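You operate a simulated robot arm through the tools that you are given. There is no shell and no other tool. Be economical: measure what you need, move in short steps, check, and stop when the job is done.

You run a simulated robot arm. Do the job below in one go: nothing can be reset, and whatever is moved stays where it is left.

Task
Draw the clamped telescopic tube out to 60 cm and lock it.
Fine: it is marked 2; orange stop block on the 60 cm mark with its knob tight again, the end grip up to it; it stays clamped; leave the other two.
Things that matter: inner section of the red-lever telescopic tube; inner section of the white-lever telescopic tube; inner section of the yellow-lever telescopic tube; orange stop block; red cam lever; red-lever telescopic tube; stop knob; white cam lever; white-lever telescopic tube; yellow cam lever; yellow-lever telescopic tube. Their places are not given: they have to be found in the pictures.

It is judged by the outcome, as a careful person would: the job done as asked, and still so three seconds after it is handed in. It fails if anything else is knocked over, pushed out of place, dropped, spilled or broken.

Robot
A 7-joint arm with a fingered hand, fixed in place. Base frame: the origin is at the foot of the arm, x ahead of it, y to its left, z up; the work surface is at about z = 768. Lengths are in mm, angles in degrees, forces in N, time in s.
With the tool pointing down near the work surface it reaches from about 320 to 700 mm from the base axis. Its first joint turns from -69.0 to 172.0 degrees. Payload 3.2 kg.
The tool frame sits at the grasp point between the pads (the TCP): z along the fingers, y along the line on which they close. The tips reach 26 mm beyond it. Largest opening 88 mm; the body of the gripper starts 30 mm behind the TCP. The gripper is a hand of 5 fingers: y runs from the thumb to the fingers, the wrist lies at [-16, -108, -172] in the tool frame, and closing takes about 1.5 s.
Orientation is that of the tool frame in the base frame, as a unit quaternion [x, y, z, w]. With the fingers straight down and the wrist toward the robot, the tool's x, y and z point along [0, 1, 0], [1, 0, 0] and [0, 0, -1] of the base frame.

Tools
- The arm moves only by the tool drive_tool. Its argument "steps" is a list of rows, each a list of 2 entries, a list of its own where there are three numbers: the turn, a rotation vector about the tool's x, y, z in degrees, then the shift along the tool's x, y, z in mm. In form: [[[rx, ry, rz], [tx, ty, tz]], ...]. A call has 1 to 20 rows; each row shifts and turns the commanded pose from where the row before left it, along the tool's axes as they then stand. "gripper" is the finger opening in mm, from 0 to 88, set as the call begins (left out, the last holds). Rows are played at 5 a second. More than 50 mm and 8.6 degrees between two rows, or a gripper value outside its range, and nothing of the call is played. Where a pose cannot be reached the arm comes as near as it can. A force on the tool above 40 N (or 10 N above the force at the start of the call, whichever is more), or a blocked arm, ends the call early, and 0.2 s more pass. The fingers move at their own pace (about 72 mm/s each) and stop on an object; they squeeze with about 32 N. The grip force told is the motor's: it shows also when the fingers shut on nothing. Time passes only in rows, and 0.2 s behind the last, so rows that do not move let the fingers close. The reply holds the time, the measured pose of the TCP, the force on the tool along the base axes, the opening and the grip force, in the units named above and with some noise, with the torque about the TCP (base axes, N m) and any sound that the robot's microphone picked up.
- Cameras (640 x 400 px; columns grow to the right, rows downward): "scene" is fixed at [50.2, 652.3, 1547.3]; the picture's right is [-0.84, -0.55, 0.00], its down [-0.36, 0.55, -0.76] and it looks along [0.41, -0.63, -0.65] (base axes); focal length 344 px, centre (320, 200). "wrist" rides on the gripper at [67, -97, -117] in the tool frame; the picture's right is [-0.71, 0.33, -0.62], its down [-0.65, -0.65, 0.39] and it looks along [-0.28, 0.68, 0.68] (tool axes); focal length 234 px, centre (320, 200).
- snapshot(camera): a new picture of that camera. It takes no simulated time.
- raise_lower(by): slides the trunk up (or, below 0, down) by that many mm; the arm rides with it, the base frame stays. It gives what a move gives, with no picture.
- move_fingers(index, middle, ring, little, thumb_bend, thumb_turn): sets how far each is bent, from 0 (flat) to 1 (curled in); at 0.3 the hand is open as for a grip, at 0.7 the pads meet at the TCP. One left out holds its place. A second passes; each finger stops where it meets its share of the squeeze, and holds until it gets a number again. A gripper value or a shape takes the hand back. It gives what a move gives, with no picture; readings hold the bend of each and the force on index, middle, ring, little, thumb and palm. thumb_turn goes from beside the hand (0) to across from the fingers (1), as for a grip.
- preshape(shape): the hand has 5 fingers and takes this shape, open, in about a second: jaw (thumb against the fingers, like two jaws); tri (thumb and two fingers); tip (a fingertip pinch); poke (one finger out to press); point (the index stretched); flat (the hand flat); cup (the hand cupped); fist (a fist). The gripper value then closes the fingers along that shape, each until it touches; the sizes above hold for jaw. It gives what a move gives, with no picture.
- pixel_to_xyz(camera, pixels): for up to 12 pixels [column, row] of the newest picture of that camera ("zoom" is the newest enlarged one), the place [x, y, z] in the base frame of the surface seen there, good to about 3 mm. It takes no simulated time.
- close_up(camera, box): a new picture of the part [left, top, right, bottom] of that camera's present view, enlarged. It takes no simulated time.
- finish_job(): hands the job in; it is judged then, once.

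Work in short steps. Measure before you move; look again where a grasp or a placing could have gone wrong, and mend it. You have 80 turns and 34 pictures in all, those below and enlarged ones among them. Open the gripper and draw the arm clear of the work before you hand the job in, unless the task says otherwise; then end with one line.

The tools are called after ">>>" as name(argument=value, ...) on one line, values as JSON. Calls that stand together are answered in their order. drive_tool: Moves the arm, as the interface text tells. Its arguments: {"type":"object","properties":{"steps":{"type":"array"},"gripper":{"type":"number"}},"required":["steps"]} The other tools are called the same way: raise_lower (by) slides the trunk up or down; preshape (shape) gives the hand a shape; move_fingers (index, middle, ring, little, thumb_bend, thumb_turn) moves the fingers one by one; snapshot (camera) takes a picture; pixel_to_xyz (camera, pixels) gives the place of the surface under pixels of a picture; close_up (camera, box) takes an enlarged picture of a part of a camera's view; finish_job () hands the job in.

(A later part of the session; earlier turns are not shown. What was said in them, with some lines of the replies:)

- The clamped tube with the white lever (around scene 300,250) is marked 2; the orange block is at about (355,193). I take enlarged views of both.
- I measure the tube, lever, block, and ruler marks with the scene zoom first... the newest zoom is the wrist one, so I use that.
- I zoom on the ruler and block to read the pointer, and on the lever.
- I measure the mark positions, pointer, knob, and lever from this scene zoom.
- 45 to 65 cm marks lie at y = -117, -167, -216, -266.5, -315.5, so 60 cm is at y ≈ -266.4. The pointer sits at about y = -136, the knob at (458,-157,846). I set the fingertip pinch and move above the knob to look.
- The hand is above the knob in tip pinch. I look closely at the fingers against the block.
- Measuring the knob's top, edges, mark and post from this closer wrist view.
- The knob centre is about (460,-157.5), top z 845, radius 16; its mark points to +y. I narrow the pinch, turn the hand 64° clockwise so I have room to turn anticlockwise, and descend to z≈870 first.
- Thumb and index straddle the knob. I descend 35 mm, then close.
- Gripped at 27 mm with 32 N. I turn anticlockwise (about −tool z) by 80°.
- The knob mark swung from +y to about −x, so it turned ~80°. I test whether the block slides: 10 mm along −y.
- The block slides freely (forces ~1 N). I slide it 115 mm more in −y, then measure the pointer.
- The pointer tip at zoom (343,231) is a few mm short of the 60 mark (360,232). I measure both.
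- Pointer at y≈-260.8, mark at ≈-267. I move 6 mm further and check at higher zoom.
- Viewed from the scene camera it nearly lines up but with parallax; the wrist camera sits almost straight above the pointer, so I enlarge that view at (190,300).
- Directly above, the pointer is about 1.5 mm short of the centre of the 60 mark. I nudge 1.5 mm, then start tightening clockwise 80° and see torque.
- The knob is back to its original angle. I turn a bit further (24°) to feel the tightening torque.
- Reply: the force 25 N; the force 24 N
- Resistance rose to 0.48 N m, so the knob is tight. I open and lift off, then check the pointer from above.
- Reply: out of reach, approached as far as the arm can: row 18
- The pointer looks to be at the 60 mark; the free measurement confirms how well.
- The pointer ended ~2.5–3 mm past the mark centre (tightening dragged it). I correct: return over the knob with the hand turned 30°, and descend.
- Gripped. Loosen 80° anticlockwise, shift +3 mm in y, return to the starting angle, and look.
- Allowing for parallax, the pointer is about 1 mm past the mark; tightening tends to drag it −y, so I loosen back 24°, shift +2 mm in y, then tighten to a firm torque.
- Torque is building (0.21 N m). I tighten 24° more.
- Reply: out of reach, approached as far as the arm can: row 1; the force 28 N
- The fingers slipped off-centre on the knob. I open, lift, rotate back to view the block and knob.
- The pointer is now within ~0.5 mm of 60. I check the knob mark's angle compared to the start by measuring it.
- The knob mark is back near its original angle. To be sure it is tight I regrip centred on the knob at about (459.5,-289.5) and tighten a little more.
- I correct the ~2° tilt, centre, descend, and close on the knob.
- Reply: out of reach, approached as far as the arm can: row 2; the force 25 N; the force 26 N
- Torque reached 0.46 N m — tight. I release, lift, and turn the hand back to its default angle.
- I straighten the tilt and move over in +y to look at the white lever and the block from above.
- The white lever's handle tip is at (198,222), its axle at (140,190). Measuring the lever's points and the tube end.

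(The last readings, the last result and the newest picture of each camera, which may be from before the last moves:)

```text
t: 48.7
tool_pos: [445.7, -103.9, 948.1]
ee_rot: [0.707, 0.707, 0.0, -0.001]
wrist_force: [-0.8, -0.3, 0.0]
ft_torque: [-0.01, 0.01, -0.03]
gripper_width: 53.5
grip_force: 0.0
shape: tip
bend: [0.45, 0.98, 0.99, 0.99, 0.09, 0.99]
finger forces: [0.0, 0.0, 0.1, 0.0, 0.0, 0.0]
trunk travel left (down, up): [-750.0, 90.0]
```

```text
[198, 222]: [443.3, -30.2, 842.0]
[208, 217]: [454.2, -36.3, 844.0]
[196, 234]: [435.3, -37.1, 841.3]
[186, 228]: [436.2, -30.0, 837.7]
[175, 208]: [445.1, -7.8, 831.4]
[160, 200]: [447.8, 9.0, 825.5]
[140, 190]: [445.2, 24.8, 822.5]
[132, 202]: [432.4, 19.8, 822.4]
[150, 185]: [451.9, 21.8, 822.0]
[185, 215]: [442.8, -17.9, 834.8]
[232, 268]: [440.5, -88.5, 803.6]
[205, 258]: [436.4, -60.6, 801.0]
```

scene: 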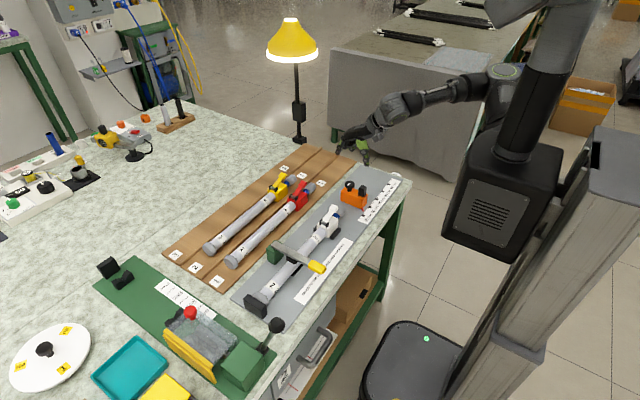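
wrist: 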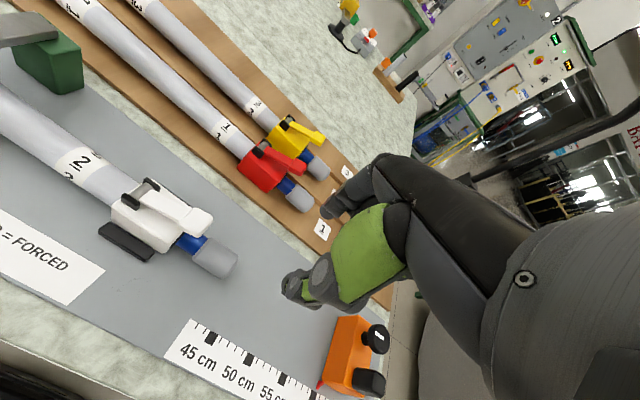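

Handle tip spans x 435–454 near y=-30, z≈842; axle at about (444,23,818). I pinch the handle near its tip with thumb and index.

>>> drive_tool(steps=[[[0, 0, 0], [38, -0.6, 0]], [[0, 0, 0], [38, -0.6, 0]], [[0, 0, 0], [0, 0, 40]], [[0, 0, 0], [0, 0, 40]], [[0, 0, 0], [0, 0, 27]], [[0, 0, 0], [0, 0, 0]]])

>>> drive_tool(steps=[[[0, 0, 0], [0, 0, 0]], [[0, 0, 0], [0, 0, 0]], [[0, 0, 0], [0, 0, 0]], [[0, 0, 0], [0, 0, 0]], [[0, 0, 0], [0, 0, 0]], [[0, 0, 0], [0, 0, 0]]], gripper=0)

```text
t: 50.1
tool_pos: [449.0, -24.7, 839.6]
ee_rot: [0.709, 0.706, 0.004, 0.0]
wrist_force: [4.1, 3.3, 11.4]
ft_torque: [-0.18, -0.07, 0.08]
gripper_width: 54.1
grip_force: 0.2
shape: tip
bend: [0.45, 0.99, 0.99, 0.99, 0.09, 0.99]
finger forces: [0.1, 12.4, 0.1, 0.0, 0.0, 0.0]
out of reach, approached as far as the arm can: row 2
trunk travel left (down, up): [-750.0, 90.0]
```

```text
t: 51.5
tool_pos: [447.5, -24.5, 836.8]
ee_rot: [0.709, 0.705, 0.002, -0.002]
wrist_force: [8.2, 7.8, 14.9]
ft_torque: [-0.24, 0.01, 0.15]
gripper_width: 14.2
grip_force: 32.2
shape: tip
bend: [0.71, 1.0, 1.0, 1.0, 0.46, 1.0]
finger forces: [30.6, 23.4, 0.0, 0.1, 35.6, 0.0]
trunk travel left (down, up): [-750.0, 90.0]
```

Pinched at 14 mm, with the middle finger resting on the handle. I rotate the hand rigidly with the handle about the axle, 32° up.

>>> drive_tool(steps=[[[0, -8, 0], [2.6, 0, -6.7]], [[0, -8, 0], [2.6, 0, -6.7]], [[0, -8, 0], [2.6, 0, -6.7]], [[0, -8, 0], [2.6, 0, -6.7]], [[0, 0, 0], [0, 0, 0]]])

>>> close_up(camera="scene", box=[270, 130, 400, 270])

```text
t: 52.7
tool_pos: [454.1, -10.0, 869.3]
ee_rot: [0.701, 0.67, -0.178, 0.168]
wrist_force: [-4.7, 3.7, -12.1]
ft_torque: [-0.26, 0.01, 0.15]
gripper_width: 10.6
grip_force: 31.7
shape: tip
bend: [0.72, 1.0, 1.0, 1.0, 0.46, 1.0]
finger forces: [29.2, 17.3, 0.0, 0.0, 37.7, 0.0]
trunk travel left (down, up): [-750.0, 90.0]
```

```text
2.86 times, centred on (335, 200) of scene
```

zoom: 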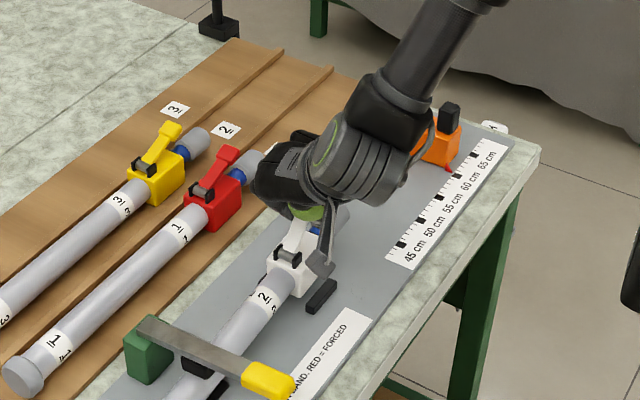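

The lever is rising with modest forces. I continue 40° more along the arc.

>>> drive_tool(steps=[[[0, -8, 0], [3.5, -0.8, -7]], [[0, -8, 0], [3.5, -0.8, -7]], [[0, -8, 0], [3.5, -0.8, -7]], [[0, -8, 0], [3.5, -0.8, -7]], [[0, 0, 0], [0, 0, 0]]])

>>> drive_tool(steps=[[[0, -8, 0], [3.5, -0.8, -7]], [[0, -8, 0], [3.5, -0.8, -7]], [[0, 0, 0], [0, 0, 0]]])

>>> close_up(camera="scene", box=[270, 130, 400, 270])

```text
t: 53.9
tool_pos: [441.8, 17.4, 872.0]
ee_rot: [0.601, 0.598, -0.375, 0.376]
wrist_force: [-1.3, -13.5, 15.0]
ft_torque: [-0.41, -0.3, -0.02]
gripper_width: 9.5
grip_force: 32.0
shape: tip
bend: [0.72, 1.0, 1.0, 1.0, 0.47, 1.0]
finger forces: [31.8, 14.5, 0.0, 0.1, 31.7, 0.1]
trunk travel left (down, up): [-750.0, 90.0]
```

```text
t: 54.3
tool_pos: [439.5, 19.7, 873.3]
ee_rot: [0.582, 0.582, -0.404, 0.398]
wrist_force: [-10.9, -17.6, 11.8]
ft_torque: [0.76, 0.89, 1.96]
gripper_width: 9.4
grip_force: 32.4
shape: tip
bend: [0.71, 1.0, 1.0, 1.0, 0.47, 1.0]
finger forces: [28.7, 13.5, 0.1, 0.0, 31.1, 0.1]
trunk travel left (down, up): [-750.0, 90.0]
stopped in row 1: the force on the tool passed its limit at 70 N (the readings are from after the stop); the commanded pose is now the measured one
```

```text
2.86 times, centred on (335, 200) of scene
```

zoom: 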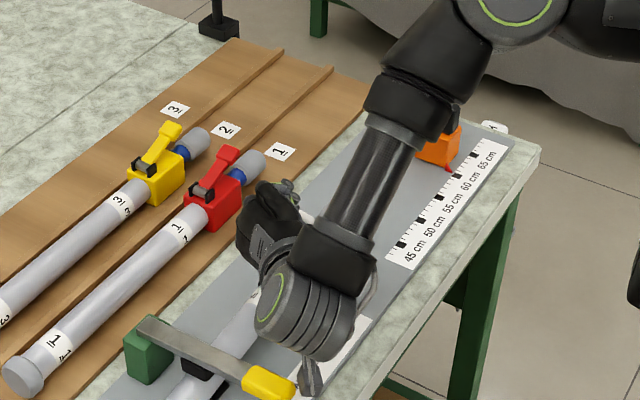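

The lever is about upright (TCP above the axle), and the wrist has come near the clamp bar, so I stop here. I open the pinch and lift straight up off the handle.

>>> drive_tool(steps=[[[0, 0, 0], [0, 0, 0]], [[0, 0, 0], [0, 0, 0]], [[0, 0, 0], [0, 0, 0]], [[0, 0, 0], [0, 0, 0]], [[0, 0, 0], [-9.4, 0, -3.5]], [[0, 0, 0], [-18.7, 0, -7.1]], [[0, 0, 0], [-28, 0, -10.6]], [[0, 0, 0], [-28, 0, -10.6]], [[0, 0, 0], [0, 0, 0]]], gripper=54)

```text
t: 56.3
tool_pos: [444.0, 24.1, 959.3]
ee_rot: [0.582, 0.584, -0.403, 0.398]
wrist_force: [0.3, 0.0, -0.6]
ft_torque: [-0.01, -0.02, 0.01]
gripper_width: 53.8
grip_force: 0.1
shape: tip
bend: [0.45, 0.98, 0.99, 0.99, 0.09, 0.99]
finger forces: [0.0, 0.0, 0.1, 0.0, 0.0, 0.0]
trunk travel left (down, up): [-750.0, 90.0]
```

Free. I rotate the hand back to pointing down, then move in −y and take a look at the lever.

>>> drive_tool(steps=[[[0, 8, 0], [0, 0, 0]], [[0, 8, 0], [0, 0, 0]], [[0, 8, 0], [0, 0, 0]], [[0, 8, 0], [0, 0, 0]], [[0, 8, 0], [0, 0, 0]], [[0, 8, 0], [0, 0, 0]], [[0, 8, 0], [0, 0, 0]], [[0, 8, 0], [0, 0, 0]], [[0, 5.2, 0], [0, 0, 0]], [[0, 0, 0], [-40, 0, 0]], [[0, 0, 0], [-40, 0, 0]], [[0, 0, 0], [-40, 0, 0]], [[0, 0, 0], [0, 0, 0]]])

>>> snapshot(camera="wrist")

```text
t: 59.1
tool_pos: [444.3, -95.5, 959.1]
ee_rot: [0.707, 0.708, -0.001, -0.004]
wrist_force: [-0.2, 0.2, 0.0]
ft_torque: [-0.03, 0.02, 0.0]
gripper_width: 53.9
grip_force: 0.1
shape: tip
bend: [0.45, 0.98, 0.99, 0.99, 0.09, 0.99]
finger forces: [0.0, 0.0, 0.0, 0.1, 0.0, 0.0]
trunk travel left (down, up): [-750.0, 90.0]
```

```text
5 pictures are left
```

wrist: 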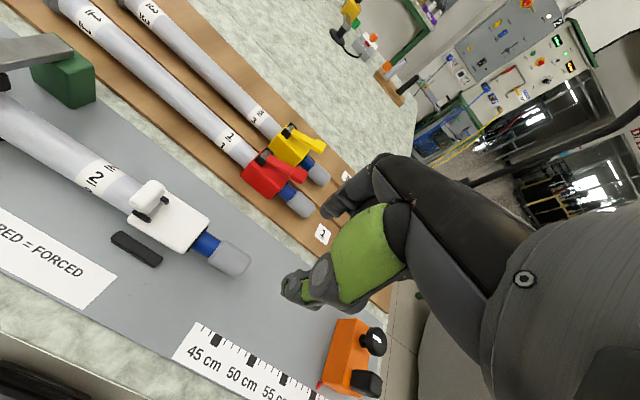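

The lever stands upright. The housing-to-cradle spacing looks slightly changed, so I measure whether the tube moved in its clamp.

>>> pixel_to_xyz(camera="wrist", pixels=[[137, 248], [130, 230], [208, 217], [190, 250], [245, 258], [228, 260], [207, 245], [148, 188], [150, 208], [92, 178], [62, 170], [20, 120]])

>>> close_up(camera="scene", box=[230, 180, 410, 320])

```text
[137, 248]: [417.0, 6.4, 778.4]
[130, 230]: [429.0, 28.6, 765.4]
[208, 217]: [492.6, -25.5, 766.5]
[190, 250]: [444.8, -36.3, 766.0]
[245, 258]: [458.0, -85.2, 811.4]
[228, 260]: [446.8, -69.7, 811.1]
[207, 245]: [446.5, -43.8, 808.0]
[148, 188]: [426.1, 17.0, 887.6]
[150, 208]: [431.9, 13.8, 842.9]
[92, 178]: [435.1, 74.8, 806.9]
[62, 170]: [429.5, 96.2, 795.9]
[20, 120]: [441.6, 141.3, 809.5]
```

```text
2.86 times, centred on (320, 250) of scene
```

zoom: 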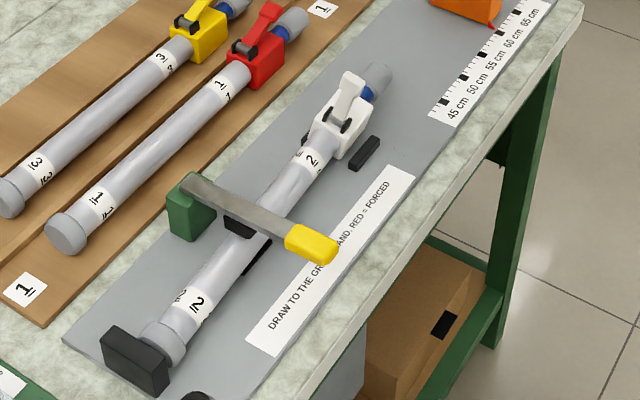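

The front of the tube rose ~8 mm and rolled slightly when I lifted the lever, but it is still under the clamp; closing the lever later will press it down. Now I set jaw shape and descend over the end grip (x≈444, y≈-78).

>>> preshape(shape="jaw")

>>> drive_tool(steps=[[[0, 0, 0], [9, 0, 40]], [[0, 0, 0], [9, 0, 40]], [[0, 0, 0], [0, 0, 40]], [[0, 0, 0], [0, 0, 36]], [[0, 0, 0], [0, 0, 0]]], gripper=76)

>>> drive_tool(steps=[[[0, 0, 0], [0, 0, 0]], [[0, 0, 0], [0, 0, 0]], [[0, 0, 0], [0, 0, 0]], [[0, 0, 0], [0, 0, 0]], [[0, 0, 0], [0, 0, 0]], [[0, 0, 0], [0, 0, 0]], [[0, 0, 0], [0, 0, 0]]], gripper=0)

```text
t: 60.0
tool_pos: [444.1, -95.4, 960.9]
ee_rot: [0.707, 0.707, -0.001, -0.003]
wrist_force: [0.0, -0.3, -0.4]
ft_torque: [0.03, 0.03, -0.01]
gripper_width: 87.8
grip_force: 0.2
shape: jaw
bend: [0.3, 0.3, 0.3, 0.3, 0.3, 0.97]
finger forces: [0.1, 0.0, 0.0, 0.1, 0.0, 0.0]
trunk travel left (down, up): [-750.0, 90.0]
```

```text
t: 61.2
tool_pos: [442.1, -76.0, 804.6]
ee_rot: [0.707, 0.707, 0.0, -0.004]
wrist_force: [-0.6, 0.6, 0.0]
ft_torque: [0.02, 0.02, 0.02]
gripper_width: 76.1
grip_force: 0.0
shape: jaw
bend: [0.35, 0.31, 0.29, 0.34, 0.11, 0.98]
finger forces: [0.0, 0.1, 0.0, 0.0, 0.1, 0.0]
trunk travel left (down, up): [-750.0, 90.0]
```

```text
t: 62.8
tool_pos: [440.7, -76.0, 804.8]
ee_rot: [0.707, 0.707, -0.002, -0.004]
wrist_force: [-4.3, -0.1, -5.6]
ft_torque: [0.02, 0.1, -0.02]
gripper_width: 23.7
grip_force: 31.8
shape: jaw
bend: [0.46, 0.45, 0.73, 0.53, 0.73, 1.0]
finger forces: [18.7, 7.9, 0.0, 0.0, 30.7, 0.0]
trunk travel left (down, up): [-750.0, 90.0]
```

Index, middle and thumb hold the end grip. I pull gently 25 mm in −y and watch the force.

>>> drive_tool(steps=[[[0, 0, 0], [-5, 0, 0]], [[0, 0, 0], [-5, 0, 0]], [[0, 0, 0], [-5, 0, 0]], [[0, 0, 0], [-5, 0, 0]], [[0, 0, 0], [-5, 0, 0]], [[0, 0, 0], [0, 0, 0]]])

>>> close_up(camera="scene", box=[230, 150, 410, 310])

```text
t: 64.2
tool_pos: [442.8, -102.7, 804.3]
ee_rot: [0.707, 0.707, 0.0, -0.004]
wrist_force: [-4.0, 0.3, 0.2]
ft_torque: [0.06, 0.01, -0.03]
gripper_width: 23.7
grip_force: 32.0
shape: jaw
bend: [0.46, 0.45, 0.73, 0.53, 0.73, 1.0]
finger forces: [19.7, 7.3, 0.0, 0.0, 30.8, 0.0]
trunk travel left (down, up): [-750.0, 90.0]
```

```text
2.50 times, centred on (320, 230) of scene
```

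zoom: 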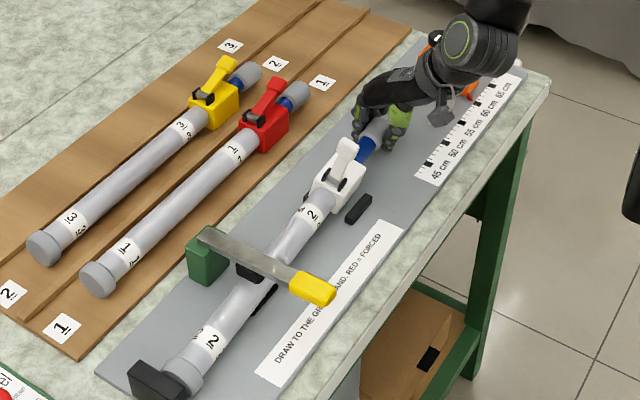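

The blue inner section is sliding out freely while the outer tube stays. I draw 80 mm more.

>>> drive_tool(steps=[[[0, 0, 0], [-8, 0, 0]], [[0, 0, 0], [-8, 0, 0]], [[0, 0, 0], [-8, 0, 0]], [[0, 0, 0], [-8, 0, 0]], [[0, 0, 0], [-8, 0, 0]], [[0, 0, 0], [-8, 0, 0]], [[0, 0, 0], [-8, 0, 0]], [[0, 0, 0], [-8, 0, 0]], [[0, 0, 0], [-8, 0, 0]], [[0, 0, 0], [-8, 0, 0]], [[0, 0, 0], [0, 0, 0]]])

```text
t: 66.6
tool_pos: [442.4, -183.0, 805.5]
ee_rot: [0.707, 0.707, 0.0, -0.002]
wrist_force: [3.4, 0.7, 10.9]
ft_torque: [0.14, -0.39, -0.1]
gripper_width: 24.2
grip_force: 32.1
shape: jaw
bend: [0.45, 0.45, 0.73, 0.53, 0.74, 1.0]
finger forces: [23.7, 6.8, 0.0, 0.1, 29.9, 0.0]
trunk travel left (down, up): [-750.0, 90.0]
```

Now the end is at about y=-197; the ring and little fingers hang past it, so I regrip 50 mm further back before approaching the block.

>>> drive_tool(steps=[[[0, 0, 0], [0, 0, 0]], [[0, 0, 0], [0, 0, 0]], [[0, 0, 0], [0, 0, 0]], [[0, 0, 0], [0, 0, 0]], [[0, 0, 0], [10, 0, 0]], [[0, 0, 0], [20, 0, 0]], [[0, 0, 0], [20, 0, 0]], [[0, 0, 0], [0, 0, 0]]], gripper=66)

>>> drive_tool(steps=[[[0, 0, 0], [0, 0, 0]], [[0, 0, 0], [0, 0, 0]], [[0, 0, 0], [0, 0, 0]], [[0, 0, 0], [0, 0, 0]], [[0, 0, 0], [0, 0, 0]], [[0, 0, 0], [0, 0, 0]], [[0, 0, 0], [0, 0, 0]]], gripper=0)

>>> close_up(camera="scene", box=[300, 140, 420, 260])

```text
t: 68.4
tool_pos: [441.3, -133.0, 803.3]
ee_rot: [0.707, 0.707, -0.001, -0.005]
wrist_force: [0.3, -0.1, -0.1]
ft_torque: [0.01, -0.01, 0.04]
gripper_width: 65.7
grip_force: 0.0
shape: jaw
bend: [0.4, 0.34, 0.27, 0.39, 0.08, 0.98]
finger forces: [0.0, 0.0, 0.0, 0.0, 0.1, 0.0]
trunk travel left (down, up): [-750.0, 90.0]
```

```text
t: 70.0
tool_pos: [440.8, -133.4, 802.8]
ee_rot: [0.707, 0.707, -0.002, -0.005]
wrist_force: [-2.8, 0.0, -4.5]
ft_torque: [-0.02, 0.03, 0.17]
gripper_width: 13.5
grip_force: 31.9
shape: jaw
bend: [0.56, 0.59, 0.73, 0.52, 0.63, 1.0]
finger forces: [16.9, 7.3, 3.5, 2.2, 32.7, 0.0]
trunk travel left (down, up): [-750.0, 90.0]
```

```text
3.33 times, centred on (360, 200) of scene
```

zoom: 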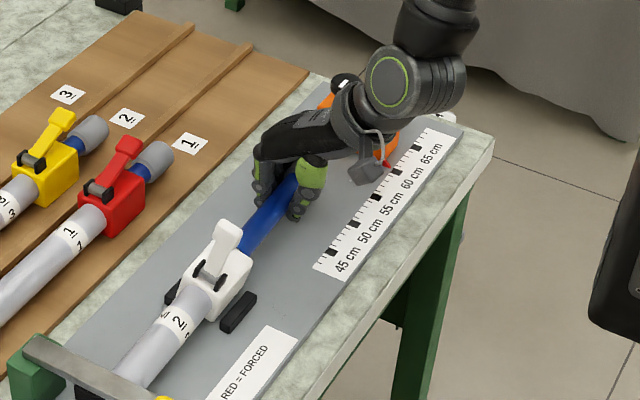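

All fingers hold the inner section. I pull 56 mm, then creep to contact.

>>> drive_tool(steps=[[[0, 0, 0], [-8, 0, 0]], [[0, 0, 0], [-8, 0, 0]], [[0, 0, 0], [-8, 0, 0]], [[0, 0, 0], [-8, 0, 0]], [[0, 0, 0], [-8, 0, 0]], [[0, 0, 0], [-8, 0, 0]], [[0, 0, 0], [-8, 0, 0]], [[0, 0, 0], [0, 0, 0]]])

>>> drive_tool(steps=[[[0, 0, 0], [-2, 0, 0]], [[0, 0, 0], [-2, 0, 0]], [[0, 0, 0], [-2, 0, 0]], [[0, 0, 0], [0, 0, 0]]])

>>> drive_tool(steps=[[[0, 0, 0], [-1.5, 0, 0]], [[0, 0, 0], [-1.5, 0, 0]], [[0, 0, 0], [-1.5, 0, 0]], [[0, 0, 0], [0, 0, 0]]])

```text
t: 71.8
tool_pos: [443.2, -190.0, 804.6]
ee_rot: [0.707, 0.707, 0.0, -0.002]
wrist_force: [-2.1, 0.7, 0.1]
ft_torque: [-0.05, -0.07, 0.18]
gripper_width: 13.6
grip_force: 32.0
shape: jaw
bend: [0.57, 0.59, 0.73, 0.52, 0.76, 1.0]
finger forces: [17.4, 6.9, 3.7, 2.7, 32.2, 0.0]
trunk travel left (down, up): [-750.0, 90.0]
```

```text
t: 72.8
tool_pos: [442.4, -193.5, 805.0]
ee_rot: [0.707, 0.707, -0.001, -0.004]
wrist_force: [-1.3, 1.0, 0.5]
ft_torque: [-0.03, -0.07, 0.22]
gripper_width: 13.4
grip_force: 31.7
shape: jaw
bend: [0.56, 0.59, 0.73, 0.52, 0.76, 1.0]
finger forces: [17.8, 6.7, 3.6, 2.7, 32.1, 0.1]
trunk travel left (down, up): [-750.0, 90.0]
```

```text
t: 73.8
tool_pos: [442.4, -198.7, 803.5]
ee_rot: [0.707, 0.707, -0.001, -0.005]
wrist_force: [-1.1, 1.4, -0.1]
ft_torque: [0.0, -0.08, 0.2]
gripper_width: 13.4
grip_force: 31.8
shape: jaw
bend: [0.56, 0.59, 0.73, 0.52, 0.76, 1.0]
finger forces: [17.7, 7.1, 3.7, 2.5, 32.3, 0.0]
trunk travel left (down, up): [-750.0, 90.0]
```

No contact yet (Fy ≈ 1.4 N). I keep creeping in 1.5 mm steps.

>>> drive_tool(steps=[[[0, 0, 0], [-1.5, 0, 0]], [[0, 0, 0], [-1.5, 0, 0]], [[0, 0, 0], [0, 0, 0]]])

>>> drive_tool(steps=[[[0, 0, 0], [-1.5, 0, 0]], [[0, 0, 0], [-1.5, 0, 0]], [[0, 0, 0], [0, 0, 0]]])

```text
t: 74.6
tool_pos: [442.7, -201.6, 805.3]
ee_rot: [0.707, 0.707, -0.002, -0.003]
wrist_force: [0.7, 1.8, -2.4]
ft_torque: [0.03, -0.08, 0.21]
gripper_width: 13.5
grip_force: 31.9
shape: jaw
bend: [0.56, 0.59, 0.73, 0.52, 0.76, 1.0]
finger forces: [18.0, 7.5, 3.8, 2.7, 31.9, 0.0]
trunk travel left (down, up): [-750.0, 90.0]
```

```text
t: 75.4
tool_pos: [441.5, -202.6, 804.4]
ee_rot: [0.707, 0.708, -0.002, -0.004]
wrist_force: [-1.2, 8.6, -0.9]
ft_torque: [0.07, -0.04, 0.27]
gripper_width: 13.4
grip_force: 31.8
shape: jaw
bend: [0.56, 0.59, 0.73, 0.52, 0.77, 1.0]
finger forces: [17.6, 7.2, 3.6, 2.3, 31.6, 0.1]
trunk travel left (down, up): [-750.0, 90.0]
```

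Fy jumped to 8.6 N: the end grip is up against the block. I release, lift clear, and turn the hand −88° so the fingers can pull the upright lever down toward −y.

>>> drive_tool(steps=[[[0, 0, 0], [0, 0, 0]], [[0, 0, 0], [0, 0, 0]], [[0, 0, 0], [0, 0, 0]], [[0, 0, 0], [0, 0, 0]], [[0, 0, 0], [0, 0, 0]], [[0, 0, 0], [0, 0, -30]], [[0, 0, 0], [0, 0, -40]], [[0, 0, 0], [0, 0, -45]], [[0, 0, 0], [0, 0, -45]], [[0, 0, 0], [0, 0, 0]]], gripper=66)

>>> drive_tool(steps=[[[0, 0, 0], [40, 0, 0]], [[0, 0, 0], [40, 0, 0]], [[0, 0, 0], [40, 0, 0]], [[0, 0, -8], [40, 0, 0]], [[0, 0, -8], [0, 0, 0]], [[0, 0, -8], [0, 0, 0]], [[0, 0, -8], [0, 0, 0]], [[0, 0, -8], [0, 0, 0]], [[0, 0, -8], [0, 0, 0]], [[0, 0, -8], [0, 0, 0]], [[0, 0, -8], [0, 0, 0]], [[0, 0, -8], [0, 0, 0]], [[0, 0, -8], [0, 0, 0]], [[0, 0, -8], [0, 0, 0]], [[0, 0, 0], [0, 0, 0]]], gripper=60)

```text
t: 77.6
tool_pos: [446.8, -209.7, 955.1]
ee_rot: [0.711, 0.703, 0.001, 0.008]
wrist_force: [-0.6, -0.3, -0.9]
ft_torque: [0.03, 0.0, 0.02]
gripper_width: 65.6
grip_force: 0.0
shape: jaw
bend: [0.4, 0.34, 0.27, 0.39, 0.08, 0.98]
finger forces: [0.0, 0.0, 0.0, 0.0, 0.0, 0.0]
out of reach, approached as far as the arm can: row 9
trunk travel left (down, up): [-750.0, 90.0]
```

```text
t: 80.8
tool_pos: [446.6, -47.3, 961.7]
ee_rot: [0.016, 1.0, 0.002, -0.003]
wrist_force: [0.3, 0.3, -0.5]
ft_torque: [0.02, -0.02, 0.01]
gripper_width: 60.1
grip_force: 0.0
shape: jaw
bend: [0.42, 0.36, 0.71, 0.41, 0.08, 0.99]
finger forces: [0.0, 0.0, 0.1, 0.1, 0.1, 0.0]
out of reach, approached as far as the arm can: row 1, 2
trunk travel left (down, up): [-750.0, 90.0]
```

The hand is now turned, fingers on +y. I move so the upright handle (top ≈ (428,17,887)) sits between thumb and fingers, and descend.

>>> drive_tool(steps=[[[0, 0, 0], [5, 26, 0]], [[0, 0, 0], [5, 26, 0]], [[0, 0, 0], [0, 0, 40]], [[0, 0, 0], [0, 0, 35]], [[0, 0, 0], [0, 0, 0]]])

```text
t: 82.0
tool_pos: [441.4, 1.9, 893.1]
ee_rot: [0.033, 0.999, 0.021, -0.003]
wrist_force: [0.0, -0.5, 0.0]
ft_torque: [-0.01, 0.01, 0.01]
gripper_width: 60.6
grip_force: 0.0
shape: jaw
bend: [0.42, 0.36, 0.71, 0.41, 0.08, 0.99]
finger forces: [0.1, 0.0, 0.0, 0.0, 0.1, 0.0]
trunk travel left (down, up): [-750.0, 90.0]
```

No contact on the way down. I pull toward −y in small steps.

>>> drive_tool(steps=[[[0, 0, 0], [0, -6, 0]], [[0, 0, 0], [0, -6, 0]], [[0, 0, 0], [0, -6, 1]], [[0, 0, 0], [0, -5, 1]], [[0, 0, 0], [0, 0, 0]]])

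>>> drive_tool(steps=[[[0, 0, 0], [0, -5, 2]], [[0, 0, 0], [0, -5, 2]], [[0, 0, 0], [0, -5, 3]], [[0, 0, 0], [0, -4, 4]], [[0, 0, 0], [0, 0, 0]]])

```text
t: 83.2
tool_pos: [440.4, -18.1, 888.3]
ee_rot: [0.031, 0.999, 0.018, -0.005]
wrist_force: [2.2, 1.3, 2.3]
ft_torque: [0.1, 0.02, -0.07]
gripper_width: 61.3
grip_force: 0.2
shape: jaw
bend: [0.4, 0.36, 0.71, 0.41, 0.08, 0.99]
finger forces: [3.6, 0.0, 0.1, 0.1, 0.0, 0.0]
trunk travel left (down, up): [-750.0, 90.0]
```

```text
t: 84.4
tool_pos: [437.9, -37.7, 875.0]
ee_rot: [0.025, 1.0, 0.009, -0.005]
wrist_force: [0.4, 2.4, 1.8]
ft_torque: [0.14, 0.03, -0.09]
gripper_width: 61.5
grip_force: 0.0
shape: jaw
bend: [0.4, 0.36, 0.71, 0.41, 0.08, 0.99]
finger forces: [2.3, 0.0, 0.0, 0.0, 0.1, 0.0]
trunk travel left (down, up): [-750.0, 90.0]
```

The index is moving the handle with light force. I continue along the arc, now more downward.

>>> drive_tool(steps=[[[0, 0, 0], [0, -4, 3]], [[0, 0, 0], [0, -4, 3]], [[0, 0, 0], [0, -4, 3]], [[0, 0, 0], [0, -2, 4]], [[0, 0, 0], [0, 0, 0]]])

>>> close_up(camera="scene", box=[270, 140, 410, 260])

```text
t: 85.6
tool_pos: [436.7, -50.7, 861.1]
ee_rot: [0.018, 1.0, 0.001, -0.005]
wrist_force: [-0.5, 0.1, 1.3]
ft_torque: [0.03, 0.01, 0.01]
gripper_width: 60.4
grip_force: 0.0
shape: jaw
bend: [0.42, 0.36, 0.71, 0.41, 0.08, 0.99]
finger forces: [0.9, 0.0, 0.0, 0.0, 0.0, 0.0]
trunk travel left (down, up): [-750.0, 90.0]
```

```text
3.33 times, centred on (340, 200) of scene
```

zoom: 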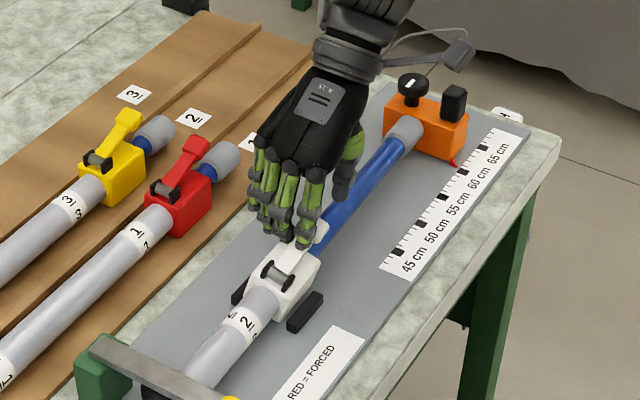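

The end grip touches the block and the lever is nearly down under the index. I measure the handle tip and index position.

>>> pixel_to_xyz(camera="zoom", pixels=[[322, 232], [318, 240], [302, 243], [288, 258], [278, 272], [281, 235], [405, 128], [398, 140], [456, 164], [300, 280], [330, 235], [250, 205]])

```text
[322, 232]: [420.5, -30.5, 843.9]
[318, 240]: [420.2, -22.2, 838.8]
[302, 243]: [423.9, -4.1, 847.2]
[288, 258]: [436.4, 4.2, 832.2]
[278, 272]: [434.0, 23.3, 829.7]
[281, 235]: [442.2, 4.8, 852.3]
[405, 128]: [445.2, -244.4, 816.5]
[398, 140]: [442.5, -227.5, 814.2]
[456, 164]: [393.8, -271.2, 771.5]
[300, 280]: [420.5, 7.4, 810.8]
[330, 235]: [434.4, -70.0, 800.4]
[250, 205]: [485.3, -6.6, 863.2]
```

The handle tip is at (421–434, −30, 844), nearly closed. I reposition the index/middle over the handle's outer end, nearer the tube axis, and press down.

>>> drive_tool(steps=[[[0, 0, 0], [0, 0, -10]], [[0, 0, 0], [-10, -16, 0]], [[0, 0, 0], [0, 0, 5]], [[0, 0, 0], [0, 0, 4]], [[0, 0, 0], [0, 0, 0]]])

>>> drive_tool(steps=[[[0, 0, 0], [0, 0, 3]], [[0, 0, 0], [0, 0, 3]], [[0, 0, 0], [0, 0, 0]]])

```text
t: 86.8
tool_pos: [444.5, -65.6, 865.5]
ee_rot: [0.017, 1.0, 0.003, 0.0]
wrist_force: [-1.8, -2.8, 35.3]
ft_torque: [1.42, 0.23, 0.06]
gripper_width: 62.8
grip_force: 0.1
shape: jaw
bend: [0.38, 0.36, 0.71, 0.41, 0.08, 0.99]
finger forces: [30.9, 0.0, 0.0, 0.0, 0.0, 0.0]
trunk travel left (down, up): [-750.0, 90.0]
```

```text
t: 87.2
tool_pos: [447.0, -65.3, 864.3]
ee_rot: [0.017, 1.0, 0.008, 0.001]
wrist_force: [-6.6, -2.4, 27.2]
ft_torque: [1.15, 0.39, 0.27]
gripper_width: 62.6
grip_force: 0.1
shape: jaw
bend: [0.38, 0.36, 0.71, 0.41, 0.08, 0.99]
finger forces: [25.8, 0.0, 0.0, 0.1, 0.0, 0.0]
trunk travel left (down, up): [-750.0, 90.0]
stopped in row 1: the force on the tool passed its limit at 48 N (the readings are from after the stop); the commanded pose is now the measured one
```

The lever resisted with up to 48 N, at the closed height. I press once more, then back off.

>>> drive_tool(steps=[[[0, 0, 0], [0, 0, 2]], [[0, 0, 0], [0, 0, 2]], [[0, 0, 0], [0, 0, 0]]])

>>> drive_tool(steps=[[[0, 0, 0], [0, 0, 2]], [[0, 0, 0], [0, 0, 2]], [[0, 0, 0], [0, 0, 0]]])

```text
t: 87.7
tool_pos: [447.0, -65.5, 863.0]
ee_rot: [0.018, 1.0, 0.011, 0.003]
wrist_force: [-7.4, -2.3, 26.0]
ft_torque: [1.03, 0.4, 0.35]
gripper_width: 62.8
grip_force: 0.1
shape: jaw
bend: [0.38, 0.36, 0.71, 0.41, 0.08, 0.99]
finger forces: [25.0, 0.1, 0.0, 0.1, 0.0, 0.0]
trunk travel left (down, up): [-750.0, 90.0]
stopped in row 2: the force on the tool passed its limit at 42 N (the readings are from after the stop); the commanded pose is now the measured one
```

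```text
t: 88.3
tool_pos: [448.0, -64.9, 863.4]
ee_rot: [0.017, 1.0, 0.014, 0.004]
wrist_force: [-8.4, -2.3, 26.5]
ft_torque: [1.06, 0.45, 0.35]
gripper_width: 62.7
grip_force: 0.2
shape: jaw
bend: [0.38, 0.36, 0.71, 0.41, 0.08, 0.99]
finger forces: [25.4, 0.0, 0.0, 0.0, 0.0, 0.0]
trunk travel left (down, up): [-750.0, 90.0]
stopped in row 2: the force on the tool passed its limit at 42 N (the readings are from after the stop); the commanded pose is now the measured one
```

The lever is firmly at its stop. I lift, return the hand to its default angle and take a wrist view for checking.

>>> drive_tool(steps=[[[0, 0, 0], [0, 0, -25]], [[0, 0, 0], [0, 0, -35]], [[0, 0, 0], [0, 0, -35]], [[0, 0, 8], [0, 0, 0]], [[0, 0, 8], [0, 0, 0]], [[0, 0, 8], [0, 0, 0]], [[0, 0, 8], [0, 0, 0]], [[0, 0, 8], [0, 0, 0]], [[0, 0, 8], [0, 0, 0]], [[0, 0, 8], [0, 0, 0]], [[0, 0, 8], [0, 0, 0]], [[0, 0, 8], [0, 0, 0]], [[0, 0, 8], [0, 0, 0]], [[0, 0, 8], [0, 0, 0]], [[0, 0, 0], [-35, 0, 0]], [[0, 0, 0], [-35, 0, 0]], [[0, 0, 0], [0, 0, 0]]])

>>> snapshot(camera="wrist")

```text
t: 89.4
tool_pos: [420.0, -73.3, 897.4]
ee_rot: [0.132, 0.988, 0.012, -0.082]
wrist_force: [0.0, 0.4, 1.2]
ft_torque: [-0.03, -0.01, -0.03]
gripper_width: 60.2
grip_force: 0.0
shape: jaw
bend: [0.42, 0.36, 0.71, 0.41, 0.08, 0.99]
finger forces: [0.1, 0.1, 0.0, 0.0, 0.0, 0.0]
trunk travel left (down, up): [-750.0, 90.0]
stopped in row 5: the arm was blocked; the commanded pose is now the measured one
```

```text
0 pictures are left
```

wrist: 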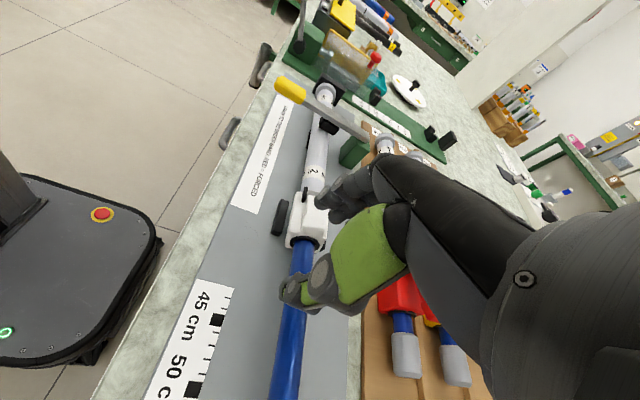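

The arm halted (joint limit, no contact force). I measure lever points from this last view before moving away.

>>> pixel_to_xyz(camera="wrist", pixels=[[305, 192], [310, 205], [312, 215], [314, 225], [316, 232], [300, 235], [302, 212], [322, 222], [325, 212], [295, 260], [290, 330], [308, 240]])

```text
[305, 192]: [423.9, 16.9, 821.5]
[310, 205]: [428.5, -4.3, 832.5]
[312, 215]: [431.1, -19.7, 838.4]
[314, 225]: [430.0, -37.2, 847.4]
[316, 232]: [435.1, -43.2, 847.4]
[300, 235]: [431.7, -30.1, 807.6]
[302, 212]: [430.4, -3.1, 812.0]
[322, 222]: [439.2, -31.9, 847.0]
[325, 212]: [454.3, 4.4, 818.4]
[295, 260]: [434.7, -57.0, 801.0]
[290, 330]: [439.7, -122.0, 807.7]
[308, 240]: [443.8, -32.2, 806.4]
```

Relative to the tube the handle is at its original closed angle (tip z≈847, slope ≈ 20–24°), and the last views show the end grip against the block with the pointer on 60. I draw the arm clear by raising the trunk and lifting.

>>> raise_lower(by=85)

>>> drive_tool(steps=[[[0, 0, 0], [0, 0, -20]], [[0, 0, 0], [0, 0, -20]], [[0, 0, 0], [0, 0, 0]]], gripper=88)

```text
t: 90.6
tool_pos: [421.5, -73.3, 982.2]
ee_rot: [0.133, 0.988, 0.011, -0.083]
wrist_force: [0.0, -0.5, 0.1]
ft_torque: [0.02, 0.02, -0.01]
gripper_width: 60.3
grip_force: 0.0
shape: jaw
bend: [0.42, 0.36, 0.71, 0.41, 0.08, 0.99]
finger forces: [0.0, 0.0, 0.0, 0.0, 0.1, 0.1]
trunk travel left (down, up): [-835.0, 5.0]
```

```text
t: 91.4
tool_pos: [422.0, -81.9, 1009.1]
ee_rot: [0.147, 0.984, 0.018, -0.103]
wrist_force: [0.0, 0.0, -0.4]
ft_torque: [0.0, -0.02, 0.03]
gripper_width: 87.5
grip_force: 0.1
shape: jaw
bend: [0.3, 0.3, 0.3, 0.3, 0.3, 0.97]
finger forces: [0.0, 0.1, 0.1, 0.0, 0.1, 0.1]
trunk travel left (down, up): [-835.0, 5.0]
```

The arm is clear with the hand open, so I hand the job in.

>>> finish_job()

```text
The job is handed in.
```

Tube 2 is drawn out until its end grip met the orange stop block, which sits within about 1 mm of the 60 cm mark with its knob tight. The cam lever is pressed shut, though I had no pictures left to look again and did not tug-test the lock. The tube is still under its clamp, but opening the lever left it rolled slightly (about 8°), with the front end about 10 mm high. Tubes 1 and 3 were not touched.
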